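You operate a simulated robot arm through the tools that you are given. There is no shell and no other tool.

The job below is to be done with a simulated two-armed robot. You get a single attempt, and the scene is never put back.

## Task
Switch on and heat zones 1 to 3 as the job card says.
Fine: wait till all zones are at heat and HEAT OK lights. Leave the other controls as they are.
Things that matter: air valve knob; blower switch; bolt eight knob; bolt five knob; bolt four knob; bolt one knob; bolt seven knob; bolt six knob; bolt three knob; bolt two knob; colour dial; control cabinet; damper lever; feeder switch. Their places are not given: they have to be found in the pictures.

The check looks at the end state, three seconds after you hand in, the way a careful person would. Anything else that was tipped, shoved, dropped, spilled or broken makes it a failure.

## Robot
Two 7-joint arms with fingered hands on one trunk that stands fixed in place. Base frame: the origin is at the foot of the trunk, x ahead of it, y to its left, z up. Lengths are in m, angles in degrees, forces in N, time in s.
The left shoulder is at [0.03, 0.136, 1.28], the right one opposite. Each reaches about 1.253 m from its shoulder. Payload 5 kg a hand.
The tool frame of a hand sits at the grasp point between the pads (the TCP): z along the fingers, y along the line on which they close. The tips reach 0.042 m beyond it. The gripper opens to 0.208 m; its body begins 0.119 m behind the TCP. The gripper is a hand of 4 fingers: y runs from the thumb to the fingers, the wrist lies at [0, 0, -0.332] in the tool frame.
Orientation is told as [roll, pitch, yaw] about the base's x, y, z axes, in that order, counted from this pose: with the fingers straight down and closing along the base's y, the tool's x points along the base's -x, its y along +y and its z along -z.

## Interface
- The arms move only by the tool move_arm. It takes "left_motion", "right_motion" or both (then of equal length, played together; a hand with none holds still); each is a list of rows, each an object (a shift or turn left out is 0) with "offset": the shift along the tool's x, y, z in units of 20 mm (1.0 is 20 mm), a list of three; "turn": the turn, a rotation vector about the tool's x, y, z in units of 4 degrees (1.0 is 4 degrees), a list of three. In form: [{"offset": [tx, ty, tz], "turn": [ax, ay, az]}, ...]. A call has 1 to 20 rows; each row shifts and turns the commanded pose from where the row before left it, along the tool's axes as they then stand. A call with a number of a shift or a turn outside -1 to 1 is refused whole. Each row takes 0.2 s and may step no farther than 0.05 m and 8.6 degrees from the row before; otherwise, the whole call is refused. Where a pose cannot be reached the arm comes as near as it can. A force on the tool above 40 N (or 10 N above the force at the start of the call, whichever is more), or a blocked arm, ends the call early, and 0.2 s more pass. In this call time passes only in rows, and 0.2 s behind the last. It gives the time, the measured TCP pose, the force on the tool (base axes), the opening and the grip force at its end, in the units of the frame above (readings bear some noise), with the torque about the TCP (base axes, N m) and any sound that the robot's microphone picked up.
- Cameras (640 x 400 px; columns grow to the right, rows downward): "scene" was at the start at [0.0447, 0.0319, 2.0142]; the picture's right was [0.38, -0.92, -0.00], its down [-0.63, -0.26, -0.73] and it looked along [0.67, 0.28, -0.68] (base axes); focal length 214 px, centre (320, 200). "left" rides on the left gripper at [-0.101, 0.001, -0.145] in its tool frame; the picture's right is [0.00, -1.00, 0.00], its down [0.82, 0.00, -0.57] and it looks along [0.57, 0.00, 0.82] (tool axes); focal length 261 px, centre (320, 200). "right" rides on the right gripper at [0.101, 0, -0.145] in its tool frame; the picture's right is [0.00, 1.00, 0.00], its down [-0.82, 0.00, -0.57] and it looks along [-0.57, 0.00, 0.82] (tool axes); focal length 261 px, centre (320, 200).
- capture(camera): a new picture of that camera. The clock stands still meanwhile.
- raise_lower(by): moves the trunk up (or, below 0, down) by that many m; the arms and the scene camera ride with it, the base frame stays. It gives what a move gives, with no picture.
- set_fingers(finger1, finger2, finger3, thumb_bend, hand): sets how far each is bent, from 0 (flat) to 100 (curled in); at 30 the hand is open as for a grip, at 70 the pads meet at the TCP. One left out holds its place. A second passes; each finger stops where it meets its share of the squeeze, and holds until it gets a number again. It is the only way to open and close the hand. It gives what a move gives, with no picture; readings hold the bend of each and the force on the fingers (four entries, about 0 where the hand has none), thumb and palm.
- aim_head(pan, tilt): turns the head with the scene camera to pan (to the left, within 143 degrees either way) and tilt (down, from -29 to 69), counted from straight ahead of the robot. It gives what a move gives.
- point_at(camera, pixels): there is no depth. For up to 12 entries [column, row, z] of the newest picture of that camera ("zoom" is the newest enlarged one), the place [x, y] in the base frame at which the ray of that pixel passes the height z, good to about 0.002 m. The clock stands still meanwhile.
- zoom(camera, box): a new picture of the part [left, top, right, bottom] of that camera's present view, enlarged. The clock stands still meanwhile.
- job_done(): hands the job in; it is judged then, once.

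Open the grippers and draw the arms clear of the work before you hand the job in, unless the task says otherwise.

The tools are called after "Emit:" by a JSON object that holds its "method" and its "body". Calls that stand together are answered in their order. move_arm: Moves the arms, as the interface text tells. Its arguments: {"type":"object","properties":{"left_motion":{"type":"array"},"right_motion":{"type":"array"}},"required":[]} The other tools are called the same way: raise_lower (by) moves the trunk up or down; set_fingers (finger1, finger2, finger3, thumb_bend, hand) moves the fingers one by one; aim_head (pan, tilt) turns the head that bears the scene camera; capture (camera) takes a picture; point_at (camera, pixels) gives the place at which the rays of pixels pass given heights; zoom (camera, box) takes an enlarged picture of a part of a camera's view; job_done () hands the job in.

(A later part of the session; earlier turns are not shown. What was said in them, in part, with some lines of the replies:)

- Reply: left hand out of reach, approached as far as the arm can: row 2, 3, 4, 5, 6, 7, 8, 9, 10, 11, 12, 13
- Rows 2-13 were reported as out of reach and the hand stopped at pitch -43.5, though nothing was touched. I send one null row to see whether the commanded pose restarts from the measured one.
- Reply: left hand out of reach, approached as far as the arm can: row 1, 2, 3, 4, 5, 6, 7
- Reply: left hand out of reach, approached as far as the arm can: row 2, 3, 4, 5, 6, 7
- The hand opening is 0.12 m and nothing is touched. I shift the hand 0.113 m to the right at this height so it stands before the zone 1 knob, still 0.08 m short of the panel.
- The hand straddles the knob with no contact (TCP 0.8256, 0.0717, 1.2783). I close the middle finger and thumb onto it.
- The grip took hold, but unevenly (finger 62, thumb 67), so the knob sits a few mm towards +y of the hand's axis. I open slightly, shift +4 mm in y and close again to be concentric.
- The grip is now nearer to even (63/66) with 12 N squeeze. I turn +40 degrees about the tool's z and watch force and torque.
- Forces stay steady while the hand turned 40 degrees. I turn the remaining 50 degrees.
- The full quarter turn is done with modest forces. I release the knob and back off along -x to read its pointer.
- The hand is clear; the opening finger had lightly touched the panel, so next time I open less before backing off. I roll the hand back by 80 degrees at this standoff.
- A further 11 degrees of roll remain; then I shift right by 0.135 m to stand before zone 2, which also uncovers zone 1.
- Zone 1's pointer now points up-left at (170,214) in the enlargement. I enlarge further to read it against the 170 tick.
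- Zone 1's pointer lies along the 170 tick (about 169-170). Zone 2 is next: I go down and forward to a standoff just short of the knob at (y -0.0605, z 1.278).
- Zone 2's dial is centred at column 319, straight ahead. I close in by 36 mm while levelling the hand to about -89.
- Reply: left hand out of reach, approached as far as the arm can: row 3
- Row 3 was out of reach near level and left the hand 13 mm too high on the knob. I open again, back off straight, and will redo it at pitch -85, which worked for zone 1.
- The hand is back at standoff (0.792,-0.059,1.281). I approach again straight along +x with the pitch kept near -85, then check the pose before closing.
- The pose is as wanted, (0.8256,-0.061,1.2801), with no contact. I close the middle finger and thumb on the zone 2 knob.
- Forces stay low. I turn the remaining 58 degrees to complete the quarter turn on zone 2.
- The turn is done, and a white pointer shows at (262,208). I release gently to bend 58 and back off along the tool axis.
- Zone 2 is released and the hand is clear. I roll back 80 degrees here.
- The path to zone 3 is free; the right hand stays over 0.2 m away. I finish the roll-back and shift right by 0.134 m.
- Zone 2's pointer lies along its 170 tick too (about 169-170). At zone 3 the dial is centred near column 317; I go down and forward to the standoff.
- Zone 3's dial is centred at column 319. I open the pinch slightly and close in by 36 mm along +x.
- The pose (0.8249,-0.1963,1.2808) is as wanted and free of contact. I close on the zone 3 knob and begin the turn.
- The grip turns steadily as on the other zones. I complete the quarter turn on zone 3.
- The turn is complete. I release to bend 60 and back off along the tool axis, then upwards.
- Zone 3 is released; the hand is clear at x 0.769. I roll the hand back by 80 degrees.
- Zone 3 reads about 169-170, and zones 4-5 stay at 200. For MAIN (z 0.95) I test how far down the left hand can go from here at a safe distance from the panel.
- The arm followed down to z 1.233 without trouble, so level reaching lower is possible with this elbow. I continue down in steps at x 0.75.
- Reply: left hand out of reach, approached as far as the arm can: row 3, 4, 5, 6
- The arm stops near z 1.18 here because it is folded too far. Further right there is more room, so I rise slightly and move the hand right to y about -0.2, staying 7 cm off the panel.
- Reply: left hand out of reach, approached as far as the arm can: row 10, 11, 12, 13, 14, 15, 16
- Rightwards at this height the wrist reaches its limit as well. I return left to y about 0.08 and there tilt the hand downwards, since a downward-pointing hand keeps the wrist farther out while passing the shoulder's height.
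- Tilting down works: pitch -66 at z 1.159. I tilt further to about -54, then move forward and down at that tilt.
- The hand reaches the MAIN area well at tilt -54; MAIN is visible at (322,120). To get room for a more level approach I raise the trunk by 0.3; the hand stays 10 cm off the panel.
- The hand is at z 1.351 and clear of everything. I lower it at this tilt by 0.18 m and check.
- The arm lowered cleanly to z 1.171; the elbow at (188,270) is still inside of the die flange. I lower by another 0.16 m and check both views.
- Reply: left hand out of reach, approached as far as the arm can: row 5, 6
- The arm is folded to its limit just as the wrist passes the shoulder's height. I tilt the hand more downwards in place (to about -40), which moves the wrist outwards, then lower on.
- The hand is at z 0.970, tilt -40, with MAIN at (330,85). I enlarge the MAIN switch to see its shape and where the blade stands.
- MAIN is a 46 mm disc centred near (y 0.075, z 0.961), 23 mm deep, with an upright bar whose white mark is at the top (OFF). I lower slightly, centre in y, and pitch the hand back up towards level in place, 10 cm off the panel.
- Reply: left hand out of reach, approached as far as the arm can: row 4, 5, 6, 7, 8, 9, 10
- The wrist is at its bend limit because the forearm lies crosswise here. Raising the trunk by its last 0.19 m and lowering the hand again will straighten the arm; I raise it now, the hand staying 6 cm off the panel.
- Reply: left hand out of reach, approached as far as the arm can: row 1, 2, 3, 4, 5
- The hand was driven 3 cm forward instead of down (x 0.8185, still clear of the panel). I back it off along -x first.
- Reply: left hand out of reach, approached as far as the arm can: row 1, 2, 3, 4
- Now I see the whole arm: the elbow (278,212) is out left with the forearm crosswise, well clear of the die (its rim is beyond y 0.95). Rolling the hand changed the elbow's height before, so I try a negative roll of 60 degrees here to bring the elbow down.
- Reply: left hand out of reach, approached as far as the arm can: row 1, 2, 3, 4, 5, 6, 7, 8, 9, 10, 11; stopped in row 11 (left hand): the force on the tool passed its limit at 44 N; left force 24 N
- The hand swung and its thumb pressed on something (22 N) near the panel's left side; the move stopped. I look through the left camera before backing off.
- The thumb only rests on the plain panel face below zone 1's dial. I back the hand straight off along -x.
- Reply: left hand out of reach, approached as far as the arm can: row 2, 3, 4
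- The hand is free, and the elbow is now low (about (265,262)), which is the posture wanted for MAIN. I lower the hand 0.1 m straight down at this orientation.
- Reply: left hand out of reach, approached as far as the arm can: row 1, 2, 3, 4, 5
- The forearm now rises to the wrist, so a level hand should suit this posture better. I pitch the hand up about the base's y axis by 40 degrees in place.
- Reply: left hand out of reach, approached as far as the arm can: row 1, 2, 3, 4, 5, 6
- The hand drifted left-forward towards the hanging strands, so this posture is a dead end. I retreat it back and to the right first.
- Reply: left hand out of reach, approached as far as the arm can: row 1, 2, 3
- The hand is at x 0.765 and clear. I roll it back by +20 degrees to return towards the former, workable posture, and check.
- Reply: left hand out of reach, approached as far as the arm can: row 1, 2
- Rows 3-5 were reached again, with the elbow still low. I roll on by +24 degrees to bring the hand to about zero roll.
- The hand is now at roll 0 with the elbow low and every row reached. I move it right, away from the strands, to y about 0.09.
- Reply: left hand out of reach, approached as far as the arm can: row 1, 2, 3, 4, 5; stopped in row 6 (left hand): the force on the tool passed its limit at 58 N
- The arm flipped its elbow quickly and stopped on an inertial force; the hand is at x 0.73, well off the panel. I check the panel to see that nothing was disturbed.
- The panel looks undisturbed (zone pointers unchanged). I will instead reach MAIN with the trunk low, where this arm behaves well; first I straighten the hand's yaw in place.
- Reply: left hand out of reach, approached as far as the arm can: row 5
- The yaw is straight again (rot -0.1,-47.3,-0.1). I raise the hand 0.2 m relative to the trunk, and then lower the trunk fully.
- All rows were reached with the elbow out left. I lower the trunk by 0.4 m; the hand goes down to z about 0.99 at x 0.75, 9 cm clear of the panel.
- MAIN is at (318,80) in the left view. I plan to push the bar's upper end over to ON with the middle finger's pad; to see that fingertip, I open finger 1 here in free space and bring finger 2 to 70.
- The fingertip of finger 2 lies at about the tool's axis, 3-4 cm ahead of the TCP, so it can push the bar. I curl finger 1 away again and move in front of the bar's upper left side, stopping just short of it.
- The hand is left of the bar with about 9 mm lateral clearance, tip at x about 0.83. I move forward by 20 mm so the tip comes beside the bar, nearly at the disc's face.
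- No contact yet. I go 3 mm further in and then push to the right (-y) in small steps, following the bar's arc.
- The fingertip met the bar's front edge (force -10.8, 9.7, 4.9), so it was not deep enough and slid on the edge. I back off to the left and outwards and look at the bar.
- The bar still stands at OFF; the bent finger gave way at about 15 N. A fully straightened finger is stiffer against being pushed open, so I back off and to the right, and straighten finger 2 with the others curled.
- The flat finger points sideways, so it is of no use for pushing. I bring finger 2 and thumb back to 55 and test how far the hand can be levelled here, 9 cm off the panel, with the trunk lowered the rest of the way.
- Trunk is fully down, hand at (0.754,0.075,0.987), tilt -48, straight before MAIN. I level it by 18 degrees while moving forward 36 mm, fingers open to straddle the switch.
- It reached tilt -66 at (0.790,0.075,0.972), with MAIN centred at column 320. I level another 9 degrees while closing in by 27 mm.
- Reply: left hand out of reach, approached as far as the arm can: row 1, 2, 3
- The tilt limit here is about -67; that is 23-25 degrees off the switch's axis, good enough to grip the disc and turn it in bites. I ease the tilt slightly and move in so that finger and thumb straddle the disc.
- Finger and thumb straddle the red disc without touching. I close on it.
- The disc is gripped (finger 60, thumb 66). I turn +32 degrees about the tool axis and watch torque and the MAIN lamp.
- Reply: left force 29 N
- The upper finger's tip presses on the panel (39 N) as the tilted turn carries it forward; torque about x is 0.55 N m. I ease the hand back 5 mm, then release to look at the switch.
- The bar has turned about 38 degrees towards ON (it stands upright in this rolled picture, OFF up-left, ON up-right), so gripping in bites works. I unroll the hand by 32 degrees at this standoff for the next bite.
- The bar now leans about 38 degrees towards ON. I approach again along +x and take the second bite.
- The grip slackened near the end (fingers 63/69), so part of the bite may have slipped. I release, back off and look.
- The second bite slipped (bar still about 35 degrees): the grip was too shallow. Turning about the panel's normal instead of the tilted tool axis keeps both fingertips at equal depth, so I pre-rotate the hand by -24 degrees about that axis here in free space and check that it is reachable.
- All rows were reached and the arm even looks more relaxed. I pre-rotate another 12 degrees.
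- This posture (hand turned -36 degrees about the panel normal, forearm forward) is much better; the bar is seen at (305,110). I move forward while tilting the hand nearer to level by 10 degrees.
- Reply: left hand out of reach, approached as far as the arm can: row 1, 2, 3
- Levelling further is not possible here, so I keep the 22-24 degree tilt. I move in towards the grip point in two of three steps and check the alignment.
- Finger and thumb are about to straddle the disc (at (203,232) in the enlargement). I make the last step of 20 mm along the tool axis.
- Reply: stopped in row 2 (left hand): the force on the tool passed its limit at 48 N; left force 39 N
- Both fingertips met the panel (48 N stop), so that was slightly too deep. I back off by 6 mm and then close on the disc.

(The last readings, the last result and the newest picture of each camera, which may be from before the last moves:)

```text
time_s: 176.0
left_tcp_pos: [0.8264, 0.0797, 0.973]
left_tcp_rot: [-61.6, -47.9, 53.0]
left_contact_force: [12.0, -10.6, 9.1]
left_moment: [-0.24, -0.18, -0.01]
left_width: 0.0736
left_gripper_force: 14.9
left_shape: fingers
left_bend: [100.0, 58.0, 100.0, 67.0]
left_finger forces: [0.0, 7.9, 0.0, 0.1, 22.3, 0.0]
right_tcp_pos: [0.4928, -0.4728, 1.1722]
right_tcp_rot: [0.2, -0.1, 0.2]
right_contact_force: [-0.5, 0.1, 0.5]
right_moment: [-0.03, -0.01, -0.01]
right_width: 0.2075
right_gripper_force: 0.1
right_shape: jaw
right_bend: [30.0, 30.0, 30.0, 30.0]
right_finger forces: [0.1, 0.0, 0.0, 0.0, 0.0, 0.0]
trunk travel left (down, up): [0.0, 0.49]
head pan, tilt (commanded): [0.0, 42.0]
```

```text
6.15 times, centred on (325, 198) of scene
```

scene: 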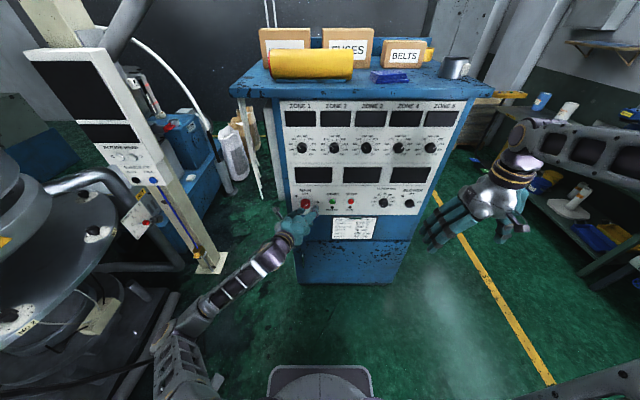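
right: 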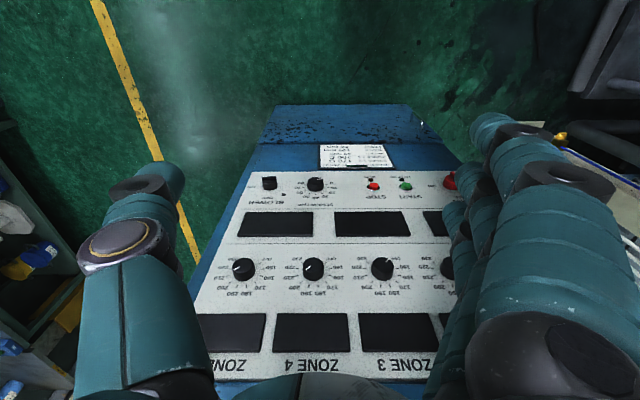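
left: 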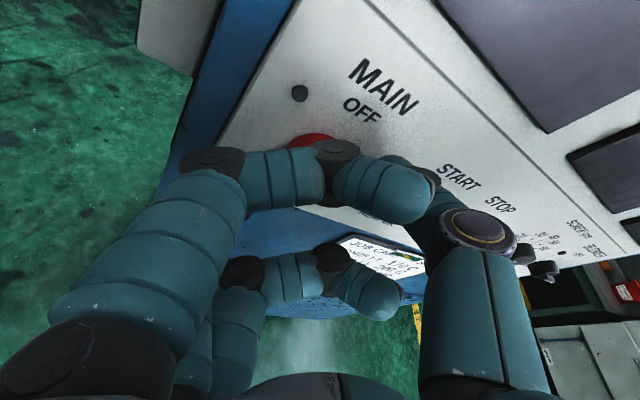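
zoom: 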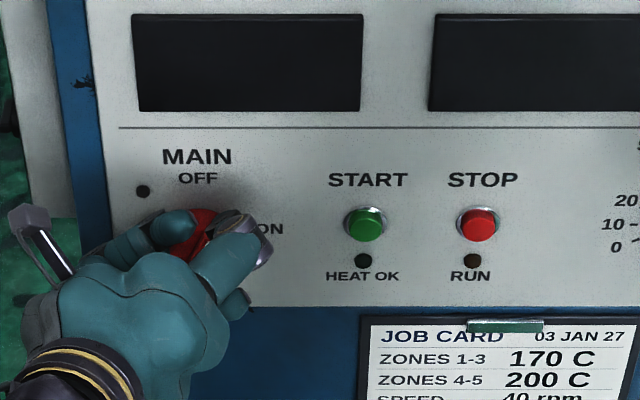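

The disc is gripped (58/67, 15 N) with the hand pre-rotated. I now turn about the panel's normal through the grip point by +36 degrees.

Emit:
{"method": "move_arm", "body": {"left_motion": [{"offset": [0, -0.045, 0], "turn": [-0.39, 0, 0.92]}, {"offset": [0, -0.045, 0], "turn": [-0.39, 0, 0.92]}, {"offset": [0, -0.045, 0], "turn": [-0.39, 0, 0.92]}, {"offset": [0, -0.045, 0], "turn": [-0.39, 0, 0.92]}, {"offset": [0, -0.045, 0], "turn": [-0.39, 0, 0.92]}]}}

Emit:
{"method": "zoom", "body": {"camera": "scene", "box": [275, 165, 375, 230]}}

```text
time_s: 177.2
left_tcp_pos: [0.8259, 0.0739, 0.975]
left_tcp_rot: [-36.0, -62.0, 31.8]
left_contact_force: [5.8, -18.5, 2.3]
left_moment: [-0.38, -0.04, -0.32]
left_width: 0.0731
left_gripper_force: 16.3
left_shape: fingers
left_bend: [100.0, 59.0, 100.0, 67.0]
left_finger forces: [0.0, 6.8, 0.1, 0.1, 25.6, 0.0]
right_tcp_pos: [0.492, -0.4736, 1.1715]
right_tcp_rot: [0.1, -0.1, 0.2]
right_contact_force: [0.8, 1.0, 0.2]
right_moment: [0.01, 0.03, -0.01]
right_width: 0.208
right_gripper_force: 0.0
right_shape: jaw
right_bend: [30.0, 30.0, 30.0, 30.0]
right_finger forces: [0.1, 0.1, 0.0, 0.0, 0.1, 0.0]
trunk travel left (down, up): [0.0, 0.49]
head pan, tilt (commanded): [0.0, 42.0]
```

```text
6.15 times, centred on (325, 198) of scene
```

zoom: 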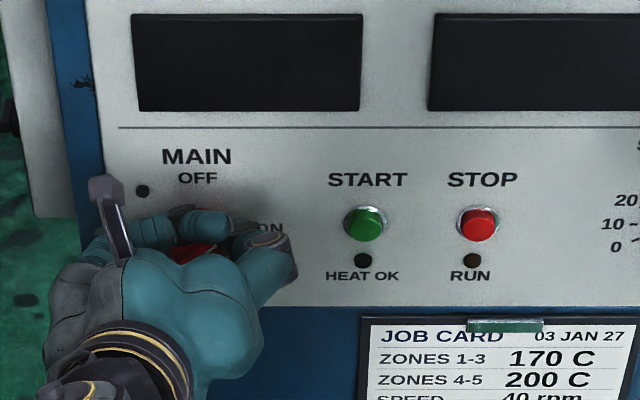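

The turn proceeds (torque -0.38 N m, no panel contact). I continue by 20 degrees with a slightly larger sideways correction.

Emit:
{"method": "move_arm", "body": {"left_motion": [{"offset": [0, -0.08, 0], "turn": [-0.39, 0, 0.92]}, {"offset": [0, -0.08, 0], "turn": [-0.39, 0, 0.92]}, {"offset": [0, -0.08, 0], "turn": [-0.39, 0, 0.92]}, {"offset": [0, -0.08, 0], "turn": [-0.39, 0, 0.92]}, {"offset": [0, -0.06, 0], "turn": [-0.39, 0, 0.92]}]}}

Emit:
{"method": "zoom", "body": {"camera": "scene", "box": [275, 165, 375, 230]}}

Emit:
{"method": "capture", "body": {"camera": "left"}}

```text
time_s: 178.4
left_tcp_pos: [0.8273, 0.067, 0.9766]
left_tcp_rot: [9.7, -66.5, -9.8]
left_contact_force: [8.6, -14.3, 4.4]
left_moment: [-0.28, -0.23, -0.24]
left_width: 0.0729
left_gripper_force: 15.0
left_shape: fingers
left_bend: [100.0, 59.0, 100.0, 67.0]
left_finger forces: [0.0, 7.1, 0.0, 0.0, 22.2, 0.0]
right_tcp_pos: [0.493, -0.4726, 1.1708]
right_tcp_rot: [0.1, -0.1, 0.2]
right_contact_force: [0.0, 0.1, -0.5]
right_moment: [-0.04, -0.02, -0.01]
right_width: 0.2078
right_gripper_force: 0.0
right_shape: jaw
right_bend: [30.0, 30.0, 30.0, 30.0]
right_finger forces: [0.1, 0.0, 0.0, 0.0, 0.0, 0.1]
trunk travel left (down, up): [0.0, 0.49]
head pan, tilt (commanded): [0.0, 42.0]
```

```text
6.15 times, centred on (325, 198) of scene
```

zoom: 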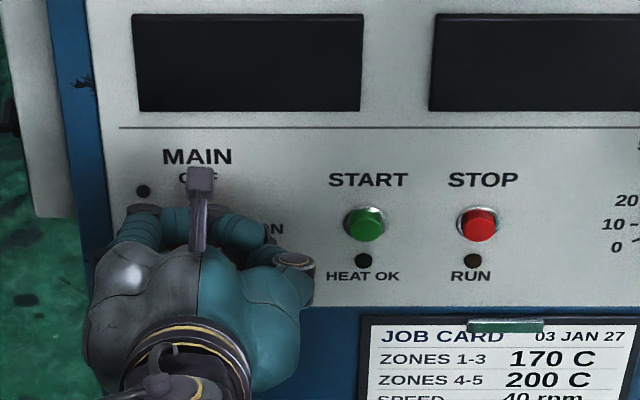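

```text
taken
```

left: 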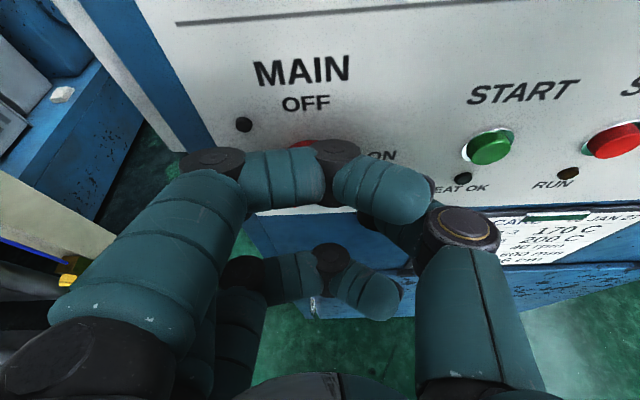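

The hand is back at zero roll; the lamp is still dark. I release, back off and look at the bar.

Emit:
{"method": "set_fingers", "body": {"hand": "left", "finger2": 53, "thumb_bend": 53}}

Emit:
{"method": "move_arm", "body": {"left_motion": [{"offset": [0.4, 0, -0.91]}, {"offset": [0.4, 0, -0.91]}, {"offset": [0.4, 0.3, -0.91]}]}}

Emit:
{"method": "capture", "body": {"camera": "left"}}

Emit:
{"method": "zoom", "body": {"camera": "left", "box": [220, 30, 420, 160]}}

```text
time_s: 179.4
left_tcp_pos: [0.826, 0.0697, 0.9763]
left_tcp_rot: [9.3, -66.3, -9.6]
left_contact_force: [-0.1, 0.4, 1.0]
left_moment: [-0.02, -0.01, 0.0]
left_width: 0.082
left_gripper_force: 0.1
left_shape: fingers
left_bend: [100.0, 53.0, 100.0, 53.0]
left_finger forces: [0.1, 0.0, 0.0, 0.1, 0.1, 0.0]
right_tcp_pos: [0.4916, -0.4715, 1.1728]
right_tcp_rot: [0.0, -0.1, 0.2]
right_contact_force: [-0.3, 0.2, -0.4]
right_moment: [-0.04, 0.01, -0.03]
right_width: 0.2077
right_gripper_force: 0.0
right_shape: jaw
right_bend: [30.0, 30.0, 30.0, 30.0]
right_finger forces: [0.0, 0.1, 0.0, 0.1, 0.0, 0.0]
trunk travel left (down, up): [0.0, 0.49]
head pan, tilt (commanded): [0.0, 42.0]
```

```text
time_s: 180.2
left_tcp_pos: [0.7653, 0.0764, 0.9755]
left_tcp_rot: [9.3, -66.4, -9.6]
left_contact_force: [-0.2, -0.4, -0.4]
left_moment: [0.0, 0.01, -0.03]
left_width: 0.0821
left_gripper_force: 0.1
left_shape: fingers
left_bend: [100.0, 53.0, 100.0, 53.0]
left_finger forces: [0.1, 0.1, 0.1, 0.0, 0.0, 0.1]
right_tcp_pos: [0.4914, -0.4724, 1.1722]
right_tcp_rot: [0.0, -0.1, 0.2]
right_contact_force: [-0.1, 0.2, -0.8]
right_moment: [0.0, -0.02, -0.03]
right_width: 0.2078
right_gripper_force: 0.1
right_shape: jaw
right_bend: [30.0, 30.0, 30.0, 30.0]
right_finger forces: [0.0, 0.0, 0.1, 0.0, 0.1, 0.0]
trunk travel left (down, up): [0.0, 0.49]
head pan, tilt (commanded): [0.0, 42.0]
```

```text
taken
```

left: 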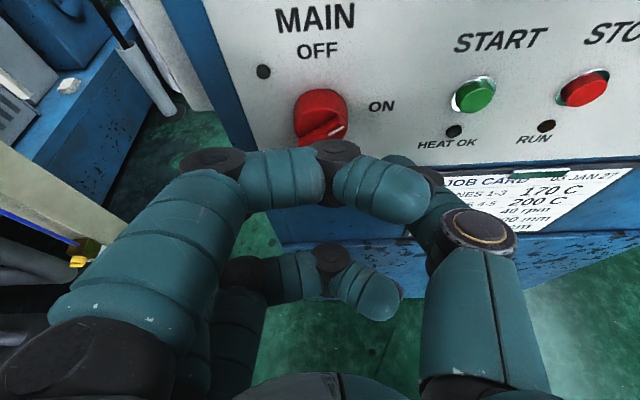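

```text
3.08 times, centred on (320, 95) of left
```

zoom: 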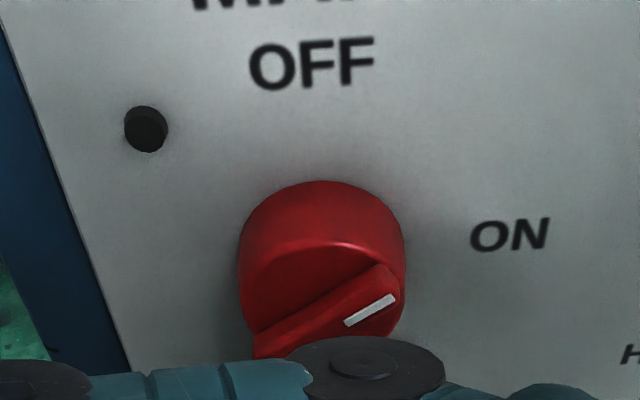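

The bar is now about 62 degrees round, so one more bite is needed. I pre-rotate the hand by -36 degrees again at this standoff.

Emit:
{"method": "move_arm", "body": {"left_motion": [{"turn": [0.4, 0, -0.916]}, {"turn": [0.4, 0, -0.916]}, {"turn": [0.4, 0, -0.916]}, {"turn": [0.4, 0, -0.916]}, {"turn": [0.4, 0, -0.916]}, {"turn": [0.4, 0, -0.916]}, {"turn": [0.4, 0, -0.916]}, {"turn": [0.4, 0, -0.916]}, {"turn": [0.4, 0, -0.916]}, {"turn": [0.4, 0, -0.916]}]}}

Emit:
{"method": "capture", "body": {"camera": "left"}}

```text
time_s: 182.4
left_tcp_pos: [0.7666, 0.0784, 0.9796]
left_tcp_rot: [-61.5, -47.7, 52.4]
left_contact_force: [-0.2, -0.7, -0.6]
left_moment: [0.01, 0.0, 0.03]
left_width: 0.0819
left_gripper_force: 0.1
left_shape: fingers
left_bend: [100.0, 53.0, 100.0, 53.0]
left_finger forces: [0.1, 0.0, 0.0, 0.0, 0.1, 0.0]
left hand out of reach, approached as far as the arm can: row 6
right_tcp_pos: [0.4909, -0.4713, 1.1737]
right_tcp_rot: [-0.1, -0.2, 0.2]
right_contact_force: [-0.4, -0.3, -0.5]
right_moment: [-0.02, 0.0, -0.02]
right_width: 0.208
right_gripper_force: 0.1
right_shape: jaw
right_bend: [30.0, 30.0, 30.0, 30.0]
right_finger forces: [0.0, 0.0, 0.0, 0.0, 0.0, 0.0]
trunk travel left (down, up): [0.0, 0.49]
head pan, tilt (commanded): [0.0, 42.0]
```

```text
taken
```

left: 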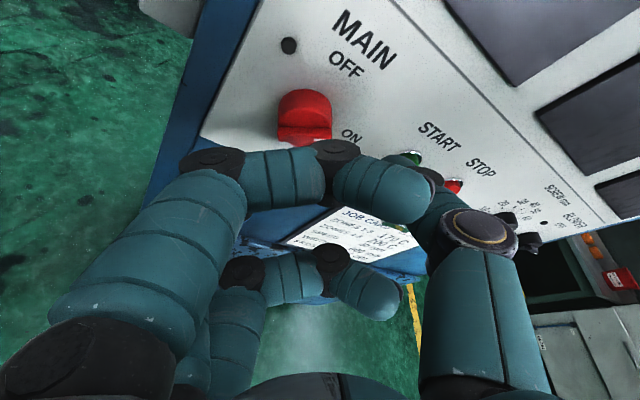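

The orientation matches the last successful bite. I approach to the same grip pose as before (0.826,0.080,0.973).

Emit:
{"method": "move_arm", "body": {"left_motion": [{"offset": [-0.305, 0.088, 0.94]}, {"offset": [-0.305, 0.088, 0.94]}, {"offset": [-0.305, 0.088, 0.94]}]}}

Emit:
{"method": "set_fingers", "body": {"hand": "left", "finger2": 74, "thumb_bend": 74}}

```text
time_s: 183.2
left_tcp_pos: [0.8257, 0.0773, 0.9716]
left_tcp_rot: [-61.6, -48.0, 52.7]
left_contact_force: [0.3, -0.3, 0.2]
left_moment: [-0.01, -0.01, 0.0]
left_width: 0.0819
left_gripper_force: 0.1
left_shape: fingers
left_bend: [100.0, 53.0, 100.0, 53.0]
left_finger forces: [0.0, 0.1, 0.1, 0.0, 0.0, 0.0]
right_tcp_pos: [0.4923, -0.4715, 1.1716]
right_tcp_rot: [0.0, -0.1, 0.3]
right_contact_force: [1.3, 0.7, 1.3]
right_moment: [0.04, -0.02, 0.03]
right_width: 0.2079
right_gripper_force: 0.1
right_shape: jaw
right_bend: [30.0, 30.0, 30.0, 30.0]
right_finger forces: [0.0, 0.0, 0.0, 0.0, 0.0, 0.0]
trunk travel left (down, up): [0.0, 0.49]
head pan, tilt (commanded): [0.0, 42.0]
```

```text
time_s: 184.2
left_tcp_pos: [0.8247, 0.0761, 0.9735]
left_tcp_rot: [-61.8, -47.9, 52.7]
left_contact_force: [11.5, -10.0, 9.8]
left_moment: [-0.21, -0.18, 0.06]
left_width: 0.0732
left_gripper_force: 15.0
left_shape: fingers
left_bend: [100.0, 57.0, 100.0, 68.0]
left_finger forces: [0.0, 7.9, 0.0, 0.0, 22.2, 0.0]
right_tcp_pos: [0.4917, -0.4719, 1.1717]
right_tcp_rot: [0.0, -0.1, 0.2]
right_contact_force: [0.7, 0.0, 0.1]
right_moment: [-0.02, 0.02, 0.0]
right_width: 0.2079
right_gripper_force: 0.2
right_shape: jaw
right_bend: [30.0, 30.0, 30.0, 30.0]
right_finger forces: [0.0, 0.1, 0.0, 0.0, 0.1, 0.0]
trunk travel left (down, up): [0.0, 0.49]
head pan, tilt (commanded): [0.0, 42.0]
```

Gripped again as before (57/68, 15 N). I turn +40 degrees about the panel's normal with the same small sideways correction.

Emit:
{"method": "move_arm", "body": {"left_motion": [{"offset": [0, -0.045, 0], "turn": [-0.39, 0, 0.92]}, {"offset": [0, -0.045, 0], "turn": [-0.39, 0, 0.92]}, {"offset": [0, -0.045, 0], "turn": [-0.39, 0, 0.92]}, {"offset": [0, -0.045, 0], "turn": [-0.39, 0, 0.92]}, {"offset": [0, -0.045, 0], "turn": [-0.39, 0, 0.92]}, {"offset": [0, -0.06, 0], "turn": [-0.39, 0, 0.92]}, {"offset": [0, -0.06, 0], "turn": [-0.39, 0, 0.92]}, {"offset": [0, -0.06, 0], "turn": [-0.39, 0, 0.92]}, {"offset": [0, -0.06, 0], "turn": [-0.39, 0, 0.92]}, {"offset": [0, -0.06, 0], "turn": [-0.39, 0, 0.92]}]}}

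Emit:
{"method": "capture", "body": {"camera": "scene"}}

Emit:
{"method": "zoom", "body": {"camera": "scene", "box": [275, 165, 375, 230]}}

```text
time_s: 186.4
left_tcp_pos: [0.8255, 0.0651, 0.9734]
left_tcp_rot: [9.7, -66.5, -10.4]
left_contact_force: [0.1, -16.2, -7.2]
left_moment: [-0.31, 0.23, -0.29]
left_width: 0.0726
left_gripper_force: 15.3
left_shape: fingers
left_bend: [100.0, 58.0, 100.0, 68.0]
left_finger forces: [0.1, 6.5, 0.0, 0.0, 23.7, 0.0]
right_tcp_pos: [0.4923, -0.4712, 1.1726]
right_tcp_rot: [0.1, 0.1, 0.2]
right_contact_force: [0.0, 0.8, 0.2]
right_moment: [0.01, 0.02, 0.02]
right_width: 0.2079
right_gripper_force: 0.1
right_shape: jaw
right_bend: [30.0, 30.0, 30.0, 30.0]
right_finger forces: [0.0, 0.0, 0.1, 0.0, 0.0, 0.0]
trunk travel left (down, up): [0.0, 0.49]
head pan, tilt (commanded): [0.0, 42.0]
```

```text
taken
```

scene: 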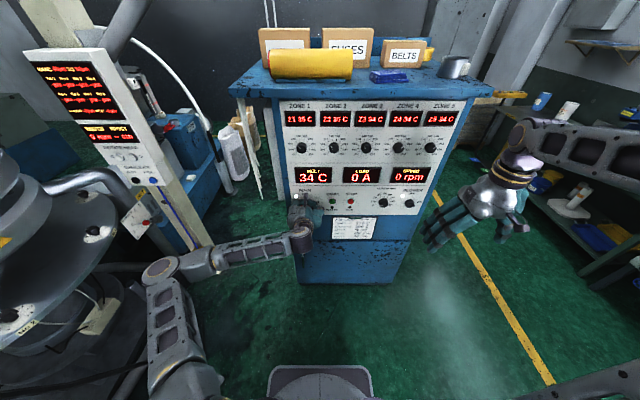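

```text
6.15 times, centred on (325, 198) of scene
```

zoom: 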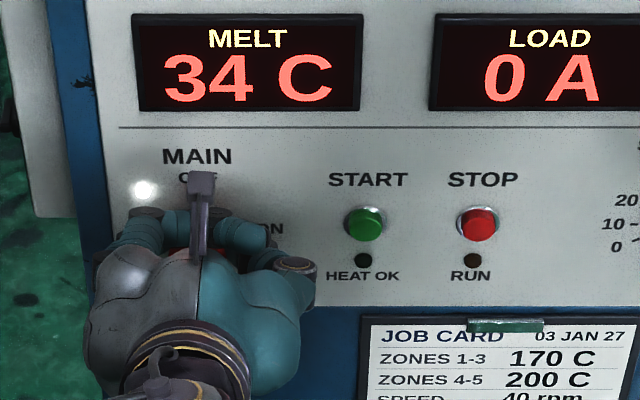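

MAIN is on: its lamp and all displays are lit (MELT 34 C). I release the switch and back the hand off.

Emit:
{"method": "set_fingers", "body": {"hand": "left", "finger2": 53, "thumb_bend": 53}}

Emit:
{"method": "move_arm", "body": {"left_motion": [{"offset": [0.4, 0, -0.91]}, {"offset": [0.4, 0, -0.91]}, {"offset": [0.4, 0.3, -0.91]}, {"offset": [0.4, 0.3, -0.91]}]}}

Emit:
{"method": "capture", "body": {"camera": "left"}}

Emit:
{"method": "zoom", "body": {"camera": "scene", "box": [275, 95, 465, 215]}}

```text
time_s: 187.4
left_tcp_pos: [0.8269, 0.0685, 0.9747]
left_tcp_rot: [9.5, -66.5, -10.1]
left_contact_force: [-0.1, 0.0, 0.5]
left_moment: [0.01, -0.01, -0.01]
left_width: 0.0819
left_gripper_force: 0.1
left_shape: fingers
left_bend: [100.0, 53.0, 100.0, 53.0]
left_finger forces: [0.0, 0.1, 0.1, 0.0, 0.0, 0.0]
right_tcp_pos: [0.4919, -0.4727, 1.1727]
right_tcp_rot: [0.1, -0.2, 0.2]
right_contact_force: [0.6, -0.5, 1.0]
right_moment: [0.01, 0.0, 0.0]
right_width: 0.2078
right_gripper_force: 0.1
right_shape: jaw
right_bend: [30.0, 30.0, 30.0, 30.0]
right_finger forces: [0.1, 0.0, 0.0, 0.1, 0.0, 0.0]
trunk travel left (down, up): [0.0, 0.49]
head pan, tilt (commanded): [0.0, 42.0]
```

```text
time_s: 188.4
left_tcp_pos: [0.7473, 0.0808, 0.9767]
left_tcp_rot: [9.4, -66.5, -10.1]
left_contact_force: [-0.1, -0.7, -0.6]
left_moment: [0.02, 0.0, 0.03]
left_width: 0.0819
left_gripper_force: 0.0
left_shape: fingers
left_bend: [100.0, 53.0, 100.0, 53.0]
left_finger forces: [0.0, 0.0, 0.0, 0.1, 0.0, 0.0]
right_tcp_pos: [0.4921, -0.4719, 1.1721]
right_tcp_rot: [0.0, 0.0, 0.0]
right_contact_force: [-0.6, -0.6, 0.3]
right_moment: [0.03, -0.04, 0.06]
right_width: 0.2078
right_gripper_force: 0.0
right_shape: jaw
right_bend: [30.0, 30.0, 30.0, 30.0]
right_finger forces: [0.0, 0.1, 0.0, 0.0, 0.0, 0.0]
trunk travel left (down, up): [0.0, 0.49]
head pan, tilt (commanded): [0.0, 42.0]
```

```text
taken
```

left: 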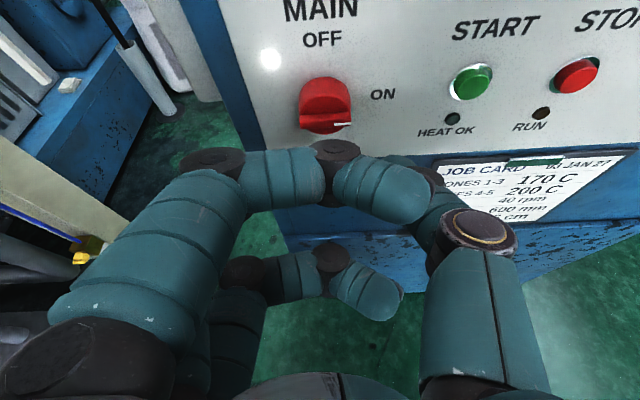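

```text
3.33 times, centred on (370, 155) of scene
```

zoom: 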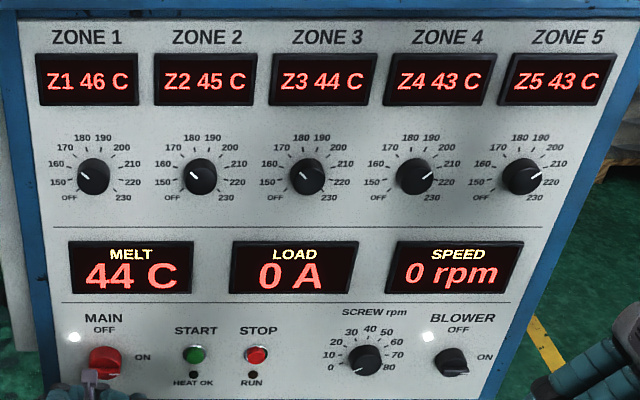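

The bar lies at ON, zones 1-5 are heating (46/45/44/43/43 C), and zone pointers 1-3 point to 170. While they heat I tilt the hand down and draw it back from the panel.

Emit:
{"method": "move_arm", "body": {"left_motion": [{"offset": [0.2, 0, -0.5], "turn": [0, 0.75, 0]}, {"offset": [0.2, 0, -0.3], "turn": [0, 0.75, 0]}, {"offset": [0.2, 0, -0.3], "turn": [0, 0.75, 0]}, {"offset": [0.2, 0, -0.2], "turn": [0, 0.75, 0]}, {"offset": [0.2, 0, -0.2], "turn": [0, 0.75, 0]}, {"offset": [0.2, 0, -0.2], "turn": [0, 0.75, 0]}]}}

Emit:
{"method": "capture", "body": {"camera": "scene"}}

```text
time_s: 189.8
left_tcp_pos: [0.7044, 0.0817, 0.9699]
left_tcp_rot: [5.7, -48.7, -5.7]
left_contact_force: [-0.3, 0.3, 0.0]
left_moment: [0.0, 0.01, 0.0]
left_width: 0.0819
left_gripper_force: 0.1
left_shape: fingers
left_bend: [100.0, 53.0, 100.0, 53.0]
left_finger forces: [0.0, 0.0, 0.1, 0.1, 0.0, 0.1]
right_tcp_pos: [0.4924, -0.4725, 1.1729]
right_tcp_rot: [0.0, -0.1, 0.2]
right_contact_force: [0.0, 0.2, -0.5]
right_moment: [0.03, 0.02, 0.0]
right_width: 0.2079
right_gripper_force: 0.0
right_shape: jaw
right_bend: [30.0, 30.0, 30.0, 30.0]
right_finger forces: [0.0, 0.0, 0.0, 0.1, 0.0, 0.0]
trunk travel left (down, up): [0.0, 0.49]
head pan, tilt (commanded): [0.0, 42.0]
```

```text
taken
```

scene: 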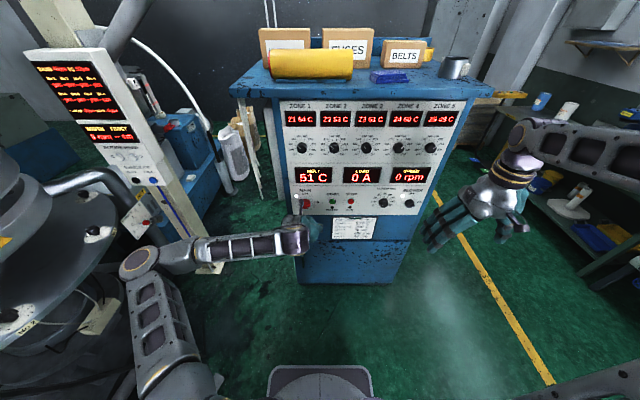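

The hand is 17 cm off the panel, and zones read about 50-60 C. I hold still for 4 s and check the readings and the heating.

Emit:
{"method": "move_arm", "body": {"left_motion": [{"offset": [0, 0, 0]}, {"offset": [0, 0, 0]}, {"offset": [0, 0, 0]}, {"offset": [0, 0, 0]}, {"offset": [0, 0, 0]}, {"offset": [0, 0, 0]}, {"offset": [0, 0, 0]}, {"offset": [0, 0, 0]}, {"offset": [0, 0, 0]}, {"offset": [0, 0, 0]}, {"offset": [0, 0, 0]}, {"offset": [0, 0, 0]}, {"offset": [0, 0, 0]}, {"offset": [0, 0, 0]}, {"offset": [0, 0, 0]}, {"offset": [0, 0, 0]}, {"offset": [0, 0, 0]}, {"offset": [0, 0, 0]}, {"offset": [0, 0, 0]}, {"offset": [0, 0, 0]}]}}

Emit:
{"method": "zoom", "body": {"camera": "scene", "box": [275, 95, 465, 215]}}

Emit:
{"method": "zoom", "body": {"camera": "scene", "box": [20, 50, 180, 200]}}

```text
time_s: 194.0
left_tcp_pos: [0.706, 0.0829, 0.9707]
left_tcp_rot: [5.7, -48.5, -5.7]
left_contact_force: [-0.4, -0.6, 0.4]
left_moment: [-0.03, 0.0, -0.01]
left_width: 0.082
left_gripper_force: 0.1
left_shape: fingers
left_bend: [100.0, 53.0, 100.0, 53.0]
left_finger forces: [0.0, 0.0, 0.0, 0.1, 0.1, 0.1]
right_tcp_pos: [0.4925, -0.4722, 1.1725]
right_tcp_rot: [0.0, -0.1, 0.3]
right_contact_force: [-0.6, 0.1, -1.2]
right_moment: [0.02, -0.02, -0.03]
right_width: 0.2079
right_gripper_force: 0.0
right_shape: jaw
right_bend: [30.0, 30.0, 30.0, 30.0]
right_finger forces: [0.0, 0.1, 0.0, 0.1, 0.0, 0.0]
trunk travel left (down, up): [0.0, 0.49]
head pan, tilt (commanded): [0.0, 42.0]
```

```text
3.33 times, centred on (370, 155) of scene
```

zoom: 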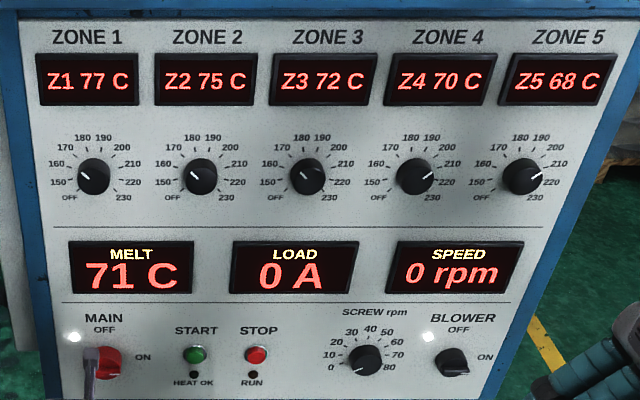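

```text
2.67 times, centred on (100, 125) of scene
```

zoom: 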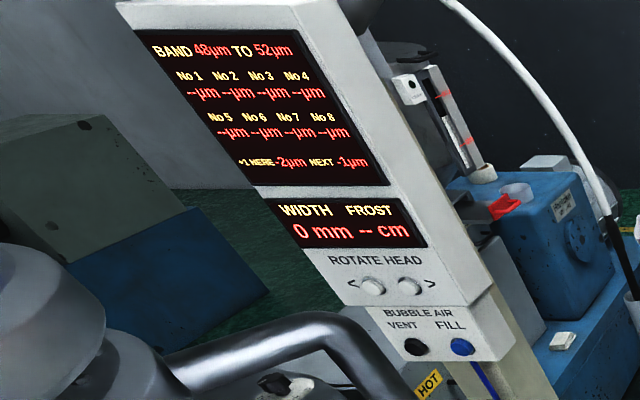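

Temperatures climb about 5.5 C per second. Meanwhile I draw the left hand farther back and left, tilting it down.

Emit:
{"method": "move_arm", "body": {"left_motion": [{"offset": [0.061, 0.39, -0.322], "turn": [0, 0.75, 0]}, {"offset": [0.078, 0.39, -0.318], "turn": [0, 0.75, 0]}, {"offset": [0.094, 0.39, -0.313], "turn": [0, 0.75, 0]}, {"offset": [0.11, 0.39, -0.308], "turn": [0, 0.75, 0]}, {"offset": [0.127, 0.39, -0.302], "turn": [0, 0.75, 0]}, {"offset": [0.142, 0.39, -0.295], "turn": [0, 0.75, 0]}, {"offset": [0.157, 0.39, -0.287], "turn": [0, 0.75, 0]}, {"offset": [0.172, 0.39, -0.279], "turn": [0, 0.75, 0]}]}}

Emit:
{"method": "capture", "body": {"camera": "scene"}}

```text
time_s: 195.8
left_tcp_pos: [0.6624, 0.1453, 1.0013]
left_tcp_rot: [4.1, -24.7, -3.0]
left_contact_force: [-0.3, 0.3, -0.5]
left_moment: [0.01, -0.02, 0.03]
left_width: 0.0818
left_gripper_force: 0.0
left_shape: fingers
left_bend: [100.0, 53.0, 100.0, 53.0]
left_finger forces: [0.1, 0.0, 0.0, 0.0, 0.0, 0.0]
right_tcp_pos: [0.4918, -0.4728, 1.1725]
right_tcp_rot: [0.0, 0.0, 0.2]
right_contact_force: [0.2, 1.1, 0.7]
right_moment: [0.0, -0.04, 0.0]
right_width: 0.2077
right_gripper_force: 0.0
right_shape: jaw
right_bend: [30.0, 30.0, 30.0, 30.0]
right_finger forces: [0.1, 0.1, 0.0, 0.1, 0.1, 0.0]
trunk travel left (down, up): [0.0, 0.49]
head pan, tilt (commanded): [0.0, 42.0]
```

```text
taken
```

scene: 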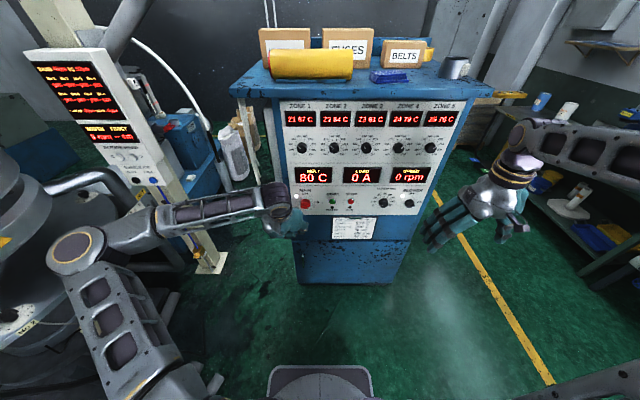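

The panel is fully visible and the hand well clear. I open the left hand and wait on.

Emit:
{"method": "set_fingers", "body": {"hand": "left", "finger1": 30, "finger2": 30, "finger3": 30, "thumb_bend": 30}}

Emit:
{"method": "move_arm", "body": {"left_motion": [{"offset": [0, 0, 0]}, {"offset": [0, 0, 0]}, {"offset": [0, 0, 0]}, {"offset": [0, 0, 0]}, {"offset": [0, 0, 0]}, {"offset": [0, 0, 0]}, {"offset": [0, 0, 0]}, {"offset": [0, 0, 0]}, {"offset": [0, 0, 0]}, {"offset": [0, 0, 0]}, {"offset": [0, 0, 0]}, {"offset": [0, 0, 0]}, {"offset": [0, 0, 0]}, {"offset": [0, 0, 0]}, {"offset": [0, 0, 0]}, {"offset": [0, 0, 0]}, {"offset": [0, 0, 0]}, {"offset": [0, 0, 0]}, {"offset": [0, 0, 0]}, {"offset": [0, 0, 0]}]}}

Emit:
{"method": "move_arm", "body": {"left_motion": [{"offset": [0, 0, 0]}, {"offset": [0, 0, 0]}, {"offset": [0, 0, 0]}, {"offset": [0, 0, 0]}, {"offset": [0, 0, 0]}, {"offset": [0, 0, 0]}, {"offset": [0, 0, 0]}, {"offset": [0, 0, 0]}, {"offset": [0, 0, 0]}, {"offset": [0, 0, 0]}, {"offset": [0, 0, 0]}, {"offset": [0, 0, 0]}, {"offset": [0, 0, 0]}, {"offset": [0, 0, 0]}, {"offset": [0, 0, 0]}, {"offset": [0, 0, 0]}, {"offset": [0, 0, 0]}, {"offset": [0, 0, 0]}, {"offset": [0, 0, 0]}, {"offset": [0, 0, 0]}]}}

Emit:
{"method": "move_arm", "body": {"left_motion": [{"offset": [0, 0, 0]}, {"offset": [0, 0, 0]}, {"offset": [0, 0, 0]}, {"offset": [0, 0, 0]}, {"offset": [0, 0, 0]}, {"offset": [0, 0, 0]}, {"offset": [0, 0, 0]}, {"offset": [0, 0, 0]}, {"offset": [0, 0, 0]}, {"offset": [0, 0, 0]}, {"offset": [0, 0, 0]}, {"offset": [0, 0, 0]}, {"offset": [0, 0, 0]}, {"offset": [0, 0, 0]}, {"offset": [0, 0, 0]}, {"offset": [0, 0, 0]}, {"offset": [0, 0, 0]}, {"offset": [0, 0, 0]}, {"offset": [0, 0, 0]}, {"offset": [0, 0, 0]}]}}

Emit:
{"method": "zoom", "body": {"camera": "scene", "box": [275, 95, 465, 215]}}

```text
time_s: 196.8
left_tcp_pos: [0.6609, 0.1453, 1.0008]
left_tcp_rot: [4.2, -24.6, -3.1]
left_contact_force: [0.1, -0.3, 1.2]
left_moment: [0.0, -0.02, -0.02]
left_width: 0.2233
left_gripper_force: 0.1
left_shape: fingers
left_bend: [30.0, 30.0, 30.0, 30.0]
left_finger forces: [0.0, 0.0, 0.1, 0.0, 0.1, 0.1]
right_tcp_pos: [0.4928, -0.472, 1.1726]
right_tcp_rot: [-0.1, -0.1, 0.2]
right_contact_force: [-0.3, -0.2, 0.0]
right_moment: [0.0, 0.01, 0.01]
right_width: 0.2076
right_gripper_force: 0.0
right_shape: jaw
right_bend: [30.0, 30.0, 30.0, 30.0]
right_finger forces: [0.0, 0.0, 0.1, 0.1, 0.0, 0.0]
trunk travel left (down, up): [0.0, 0.49]
head pan, tilt (commanded): [0.0, 42.0]
```

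```text
time_s: 201.0
left_tcp_pos: [0.6622, 0.1441, 1.0011]
left_tcp_rot: [4.1, -24.8, -3.1]
left_contact_force: [0.4, 0.4, -0.5]
left_moment: [0.03, 0.02, 0.0]
left_width: 0.2235
left_gripper_force: 0.0
left_shape: fingers
left_bend: [30.0, 30.0, 30.0, 30.0]
left_finger forces: [0.0, 0.0, 0.0, 0.0, 0.1, 0.0]
right_tcp_pos: [0.4922, -0.472, 1.173]
right_tcp_rot: [0.1, -0.1, 0.2]
right_contact_force: [0.3, 0.3, -0.3]
right_moment: [-0.03, -0.02, 0.03]
right_width: 0.2077
right_gripper_force: 0.1
right_shape: jaw
right_bend: [30.0, 30.0, 30.0, 30.0]
right_finger forces: [0.0, 0.1, 0.0, 0.0, 0.1, 0.0]
trunk travel left (down, up): [0.0, 0.49]
head pan, tilt (commanded): [0.0, 42.0]
```

```text
time_s: 205.2
left_tcp_pos: [0.6613, 0.1447, 1.0012]
left_tcp_rot: [4.3, -24.8, -3.1]
left_contact_force: [-0.5, 0.9, -0.1]
left_moment: [-0.03, 0.01, -0.01]
left_width: 0.2234
left_gripper_force: 0.2
left_shape: fingers
left_bend: [30.0, 30.0, 30.0, 30.0]
left_finger forces: [0.0, 0.1, 0.0, 0.0, 0.0, 0.1]
right_tcp_pos: [0.4921, -0.4711, 1.1731]
right_tcp_rot: [0.0, -0.1, 0.3]
right_contact_force: [0.0, 0.4, 0.5]
right_moment: [0.01, 0.0, 0.02]
right_width: 0.208
right_gripper_force: 0.0
right_shape: jaw
right_bend: [30.0, 30.0, 30.0, 30.0]
right_finger forces: [0.0, 0.0, 0.0, 0.1, 0.0, 0.0]
trunk travel left (down, up): [0.0, 0.49]
head pan, tilt (commanded): [0.0, 42.0]
```

```text
time_s: 209.4
left_tcp_pos: [0.6615, 0.1437, 1.001]
left_tcp_rot: [4.1, -24.7, -3.1]
left_contact_force: [-0.2, 0.1, 0.1]
left_moment: [-0.02, 0.05, 0.01]
left_width: 0.2234
left_gripper_force: 0.1
left_shape: fingers
left_bend: [30.0, 30.0, 30.0, 30.0]
left_finger forces: [0.0, 0.2, 0.0, 0.0, 0.0, 0.0]
right_tcp_pos: [0.4916, -0.4718, 1.1723]
right_tcp_rot: [0.0, -0.1, 0.2]
right_contact_force: [0.2, 0.5, 0.5]
right_moment: [-0.03, 0.03, 0.03]
right_width: 0.2078
right_gripper_force: 0.1
right_shape: jaw
right_bend: [30.0, 30.0, 30.0, 30.0]
right_finger forces: [0.0, 0.0, 0.0, 0.1, 0.0, 0.0]
trunk travel left (down, up): [0.0, 0.49]
head pan, tilt (commanded): [0.0, 42.0]
```

```text
3.33 times, centred on (370, 155) of scene
```

zoom: 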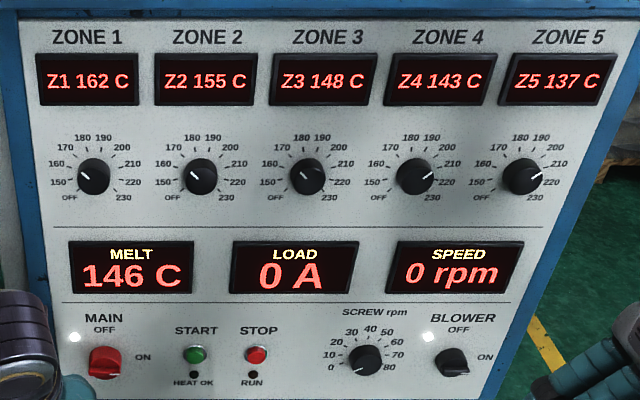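

The zones read 162/155/148/143/137 C and keep climbing. I wait on for about 13 s more.

Emit:
{"method": "move_arm", "body": {"left_motion": [{"offset": [0, 0, 0]}, {"offset": [0, 0, 0]}, {"offset": [0, 0, 0]}, {"offset": [0, 0, 0]}, {"offset": [0, 0, 0]}, {"offset": [0, 0, 0]}, {"offset": [0, 0, 0]}, {"offset": [0, 0, 0]}, {"offset": [0, 0, 0]}, {"offset": [0, 0, 0]}, {"offset": [0, 0, 0]}, {"offset": [0, 0, 0]}, {"offset": [0, 0, 0]}, {"offset": [0, 0, 0]}, {"offset": [0, 0, 0]}, {"offset": [0, 0, 0]}, {"offset": [0, 0, 0]}, {"offset": [0, 0, 0]}, {"offset": [0, 0, 0]}, {"offset": [0, 0, 0]}]}}

Emit:
{"method": "move_arm", "body": {"left_motion": [{"offset": [0, 0, 0]}, {"offset": [0, 0, 0]}, {"offset": [0, 0, 0]}, {"offset": [0, 0, 0]}, {"offset": [0, 0, 0]}, {"offset": [0, 0, 0]}, {"offset": [0, 0, 0]}, {"offset": [0, 0, 0]}, {"offset": [0, 0, 0]}, {"offset": [0, 0, 0]}, {"offset": [0, 0, 0]}, {"offset": [0, 0, 0]}, {"offset": [0, 0, 0]}, {"offset": [0, 0, 0]}, {"offset": [0, 0, 0]}, {"offset": [0, 0, 0]}, {"offset": [0, 0, 0]}, {"offset": [0, 0, 0]}, {"offset": [0, 0, 0]}, {"offset": [0, 0, 0]}]}}

Emit:
{"method": "move_arm", "body": {"left_motion": [{"offset": [0, 0, 0]}, {"offset": [0, 0, 0]}, {"offset": [0, 0, 0]}, {"offset": [0, 0, 0]}, {"offset": [0, 0, 0]}, {"offset": [0, 0, 0]}, {"offset": [0, 0, 0]}, {"offset": [0, 0, 0]}, {"offset": [0, 0, 0]}, {"offset": [0, 0, 0]}, {"offset": [0, 0, 0]}, {"offset": [0, 0, 0]}, {"offset": [0, 0, 0]}, {"offset": [0, 0, 0]}, {"offset": [0, 0, 0]}, {"offset": [0, 0, 0]}, {"offset": [0, 0, 0]}, {"offset": [0, 0, 0]}, {"offset": [0, 0, 0]}, {"offset": [0, 0, 0]}]}}

Emit:
{"method": "zoom", "body": {"camera": "scene", "box": [275, 95, 465, 215]}}

```text
time_s: 213.6
left_tcp_pos: [0.6611, 0.1445, 1.0006]
left_tcp_rot: [4.2, -24.7, -3.1]
left_contact_force: [-0.2, -0.5, -0.6]
left_moment: [0.05, 0.0, 0.01]
left_width: 0.2234
left_gripper_force: 0.0
left_shape: fingers
left_bend: [30.0, 30.0, 30.0, 30.0]
left_finger forces: [0.0, 0.0, 0.0, 0.1, 0.0, 0.1]
right_tcp_pos: [0.4911, -0.4723, 1.1725]
right_tcp_rot: [0.1, -0.1, 0.2]
right_contact_force: [-1.6, 0.2, -0.2]
right_moment: [0.02, -0.01, 0.03]
right_width: 0.208
right_gripper_force: 0.0
right_shape: jaw
right_bend: [30.0, 30.0, 30.0, 30.0]
right_finger forces: [0.0, 0.0, 0.0, 0.0, 0.1, 0.0]
trunk travel left (down, up): [0.0, 0.49]
head pan, tilt (commanded): [0.0, 42.0]
```

```text
time_s: 217.8
left_tcp_pos: [0.6609, 0.1452, 1.001]
left_tcp_rot: [4.2, -24.6, -3.1]
left_contact_force: [0.1, 0.2, 0.6]
left_moment: [-0.01, 0.03, 0.0]
left_width: 0.2235
left_gripper_force: 0.1
left_shape: fingers
left_bend: [30.0, 30.0, 30.0, 30.0]
left_finger forces: [0.0, 0.0, 0.0, 0.1, 0.0, 0.1]
right_tcp_pos: [0.4912, -0.4711, 1.1717]
right_tcp_rot: [0.0, -0.1, 0.2]
right_contact_force: [0.2, 0.2, -0.7]
right_moment: [-0.01, 0.0, 0.0]
right_width: 0.2076
right_gripper_force: 0.1
right_shape: jaw
right_bend: [30.0, 30.0, 30.0, 30.0]
right_finger forces: [0.1, 0.1, 0.0, 0.0, 0.1, 0.0]
trunk travel left (down, up): [0.0, 0.49]
head pan, tilt (commanded): [0.0, 42.0]
```

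```text
time_s: 222.0
left_tcp_pos: [0.6616, 0.1446, 1.001]
left_tcp_rot: [4.1, -24.7, -3.1]
left_contact_force: [-0.4, -0.2, 0.1]
left_moment: [0.02, 0.0, 0.01]
left_width: 0.2232
left_gripper_force: 0.0
left_shape: fingers
left_bend: [30.0, 30.0, 30.0, 30.0]
left_finger forces: [0.0, 0.1, 0.0, 0.0, 0.1, 0.0]
right_tcp_pos: [0.4913, -0.4717, 1.1728]
right_tcp_rot: [0.0, -0.1, 0.2]
right_contact_force: [-0.3, -0.3, 0.1]
right_moment: [0.04, 0.03, -0.02]
right_width: 0.2074
right_gripper_force: 0.0
right_shape: jaw
right_bend: [30.0, 30.0, 30.0, 30.0]
right_finger forces: [0.0, 0.0, 0.0, 0.0, 0.0, 0.0]
trunk travel left (down, up): [0.0, 0.49]
head pan, tilt (commanded): [0.0, 42.0]
```

```text
3.33 times, centred on (370, 155) of scene
```

zoom: 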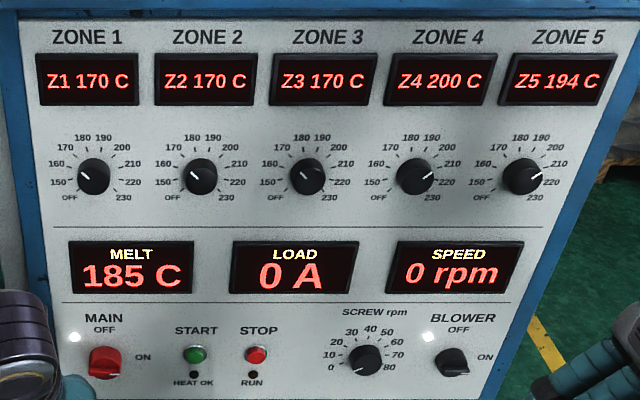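

Zones 1-3 hold 170 C, zone 4 holds 200 C and zone 5 is at 194 C. I wait a little more for zone 5 and the HEAT OK lamp.

Emit:
{"method": "move_arm", "body": {"left_motion": [{"offset": [0, 0, 0]}, {"offset": [0, 0, 0]}, {"offset": [0, 0, 0]}, {"offset": [0, 0, 0]}, {"offset": [0, 0, 0]}, {"offset": [0, 0, 0]}, {"offset": [0, 0, 0]}, {"offset": [0, 0, 0]}, {"offset": [0, 0, 0]}, {"offset": [0, 0, 0]}, {"offset": [0, 0, 0]}, {"offset": [0, 0, 0]}, {"offset": [0, 0, 0]}, {"offset": [0, 0, 0]}, {"offset": [0, 0, 0]}, {"offset": [0, 0, 0]}, {"offset": [0, 0, 0]}, {"offset": [0, 0, 0]}, {"offset": [0, 0, 0]}, {"offset": [0, 0, 0]}]}}

Emit:
{"method": "zoom", "body": {"camera": "scene", "box": [275, 95, 465, 215]}}

Emit:
{"method": "capture", "body": {"camera": "scene"}}

```text
time_s: 226.2
left_tcp_pos: [0.6623, 0.1444, 1.0006]
left_tcp_rot: [4.2, -24.8, -3.0]
left_contact_force: [-0.7, -0.4, 0.0]
left_moment: [-0.02, 0.01, -0.03]
left_width: 0.2233
left_gripper_force: 0.1
left_shape: fingers
left_bend: [30.0, 30.0, 30.0, 30.0]
left_finger forces: [0.0, 0.0, 0.0, 0.0, 0.0, 0.0]
right_tcp_pos: [0.492, -0.4714, 1.1717]
right_tcp_rot: [0.0, -0.1, 0.1]
right_contact_force: [-0.6, -0.3, 0.8]
right_moment: [-0.05, 0.02, -0.02]
right_width: 0.2077
right_gripper_force: 0.2
right_shape: jaw
right_bend: [30.0, 30.0, 30.0, 30.0]
right_finger forces: [0.0, 0.0, 0.1, 0.0, 0.1, 0.1]
trunk travel left (down, up): [0.0, 0.49]
head pan, tilt (commanded): [0.0, 42.0]
```

```text
3.33 times, centred on (370, 155) of scene
```

zoom: 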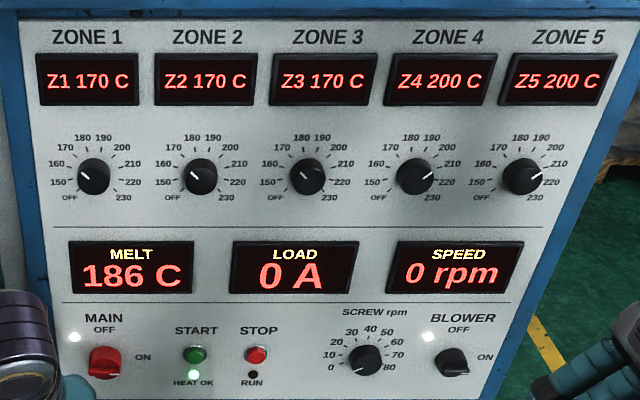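

```text
taken
```

scene: 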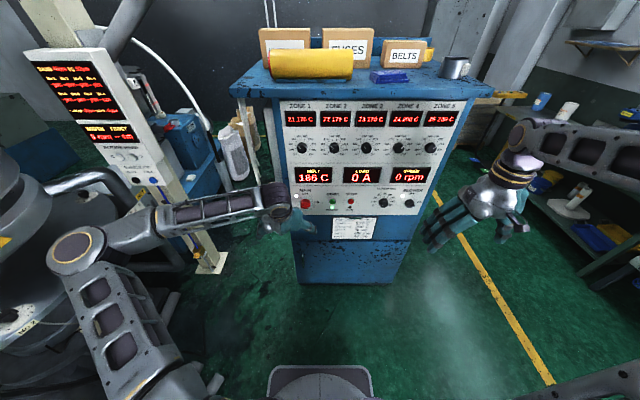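

All zones are at heat (170/170/170/200/200 C). HEAT OK glows at (193,376), RUN is dark, and SCREW and BLOWER are unchanged. Both hands are open and clear, so I hand the job in.

Emit:
{"method": "job_done", "body": {}}

```text
The job is handed in.
```

The job is handed in: MAIN is on, and zones 1 to 3 are set to 170 C as the job card says. At hand-in, zones 1 to 3 read 170 C and zones 4 and 5 read 200 C. HEAT OK was lit and RUN was dark.

- **Other controls:** In the last pictures zones 4 and 5, the screw dial and the blower were as I found them, and I pressed neither START nor STOP. I did not touch the bolt knobs, colour dial, air valve, damper or feeder.
- **Contacts with the panel:** While I was finding a reach for MAIN, the left hand pressed on the panel face twice, and each move stopped itself (44 N and 48 N). Fingertips also pressed on it during the turns, up to about 39 N. I saw no damage, and nothing looked moved.
- **A fast swing:** One arm move stopped itself at 58 N when the elbow flipped quickly in open space. I think that was the arm's own motion rather than a collision; the panel looked undisturbed afterwards.
- **MAIN switch:** It took several grips to turn, and one slipped. The bar ended at ON.

Both hands are open and clear of the cabinet, and the trunk is left fully lowered.
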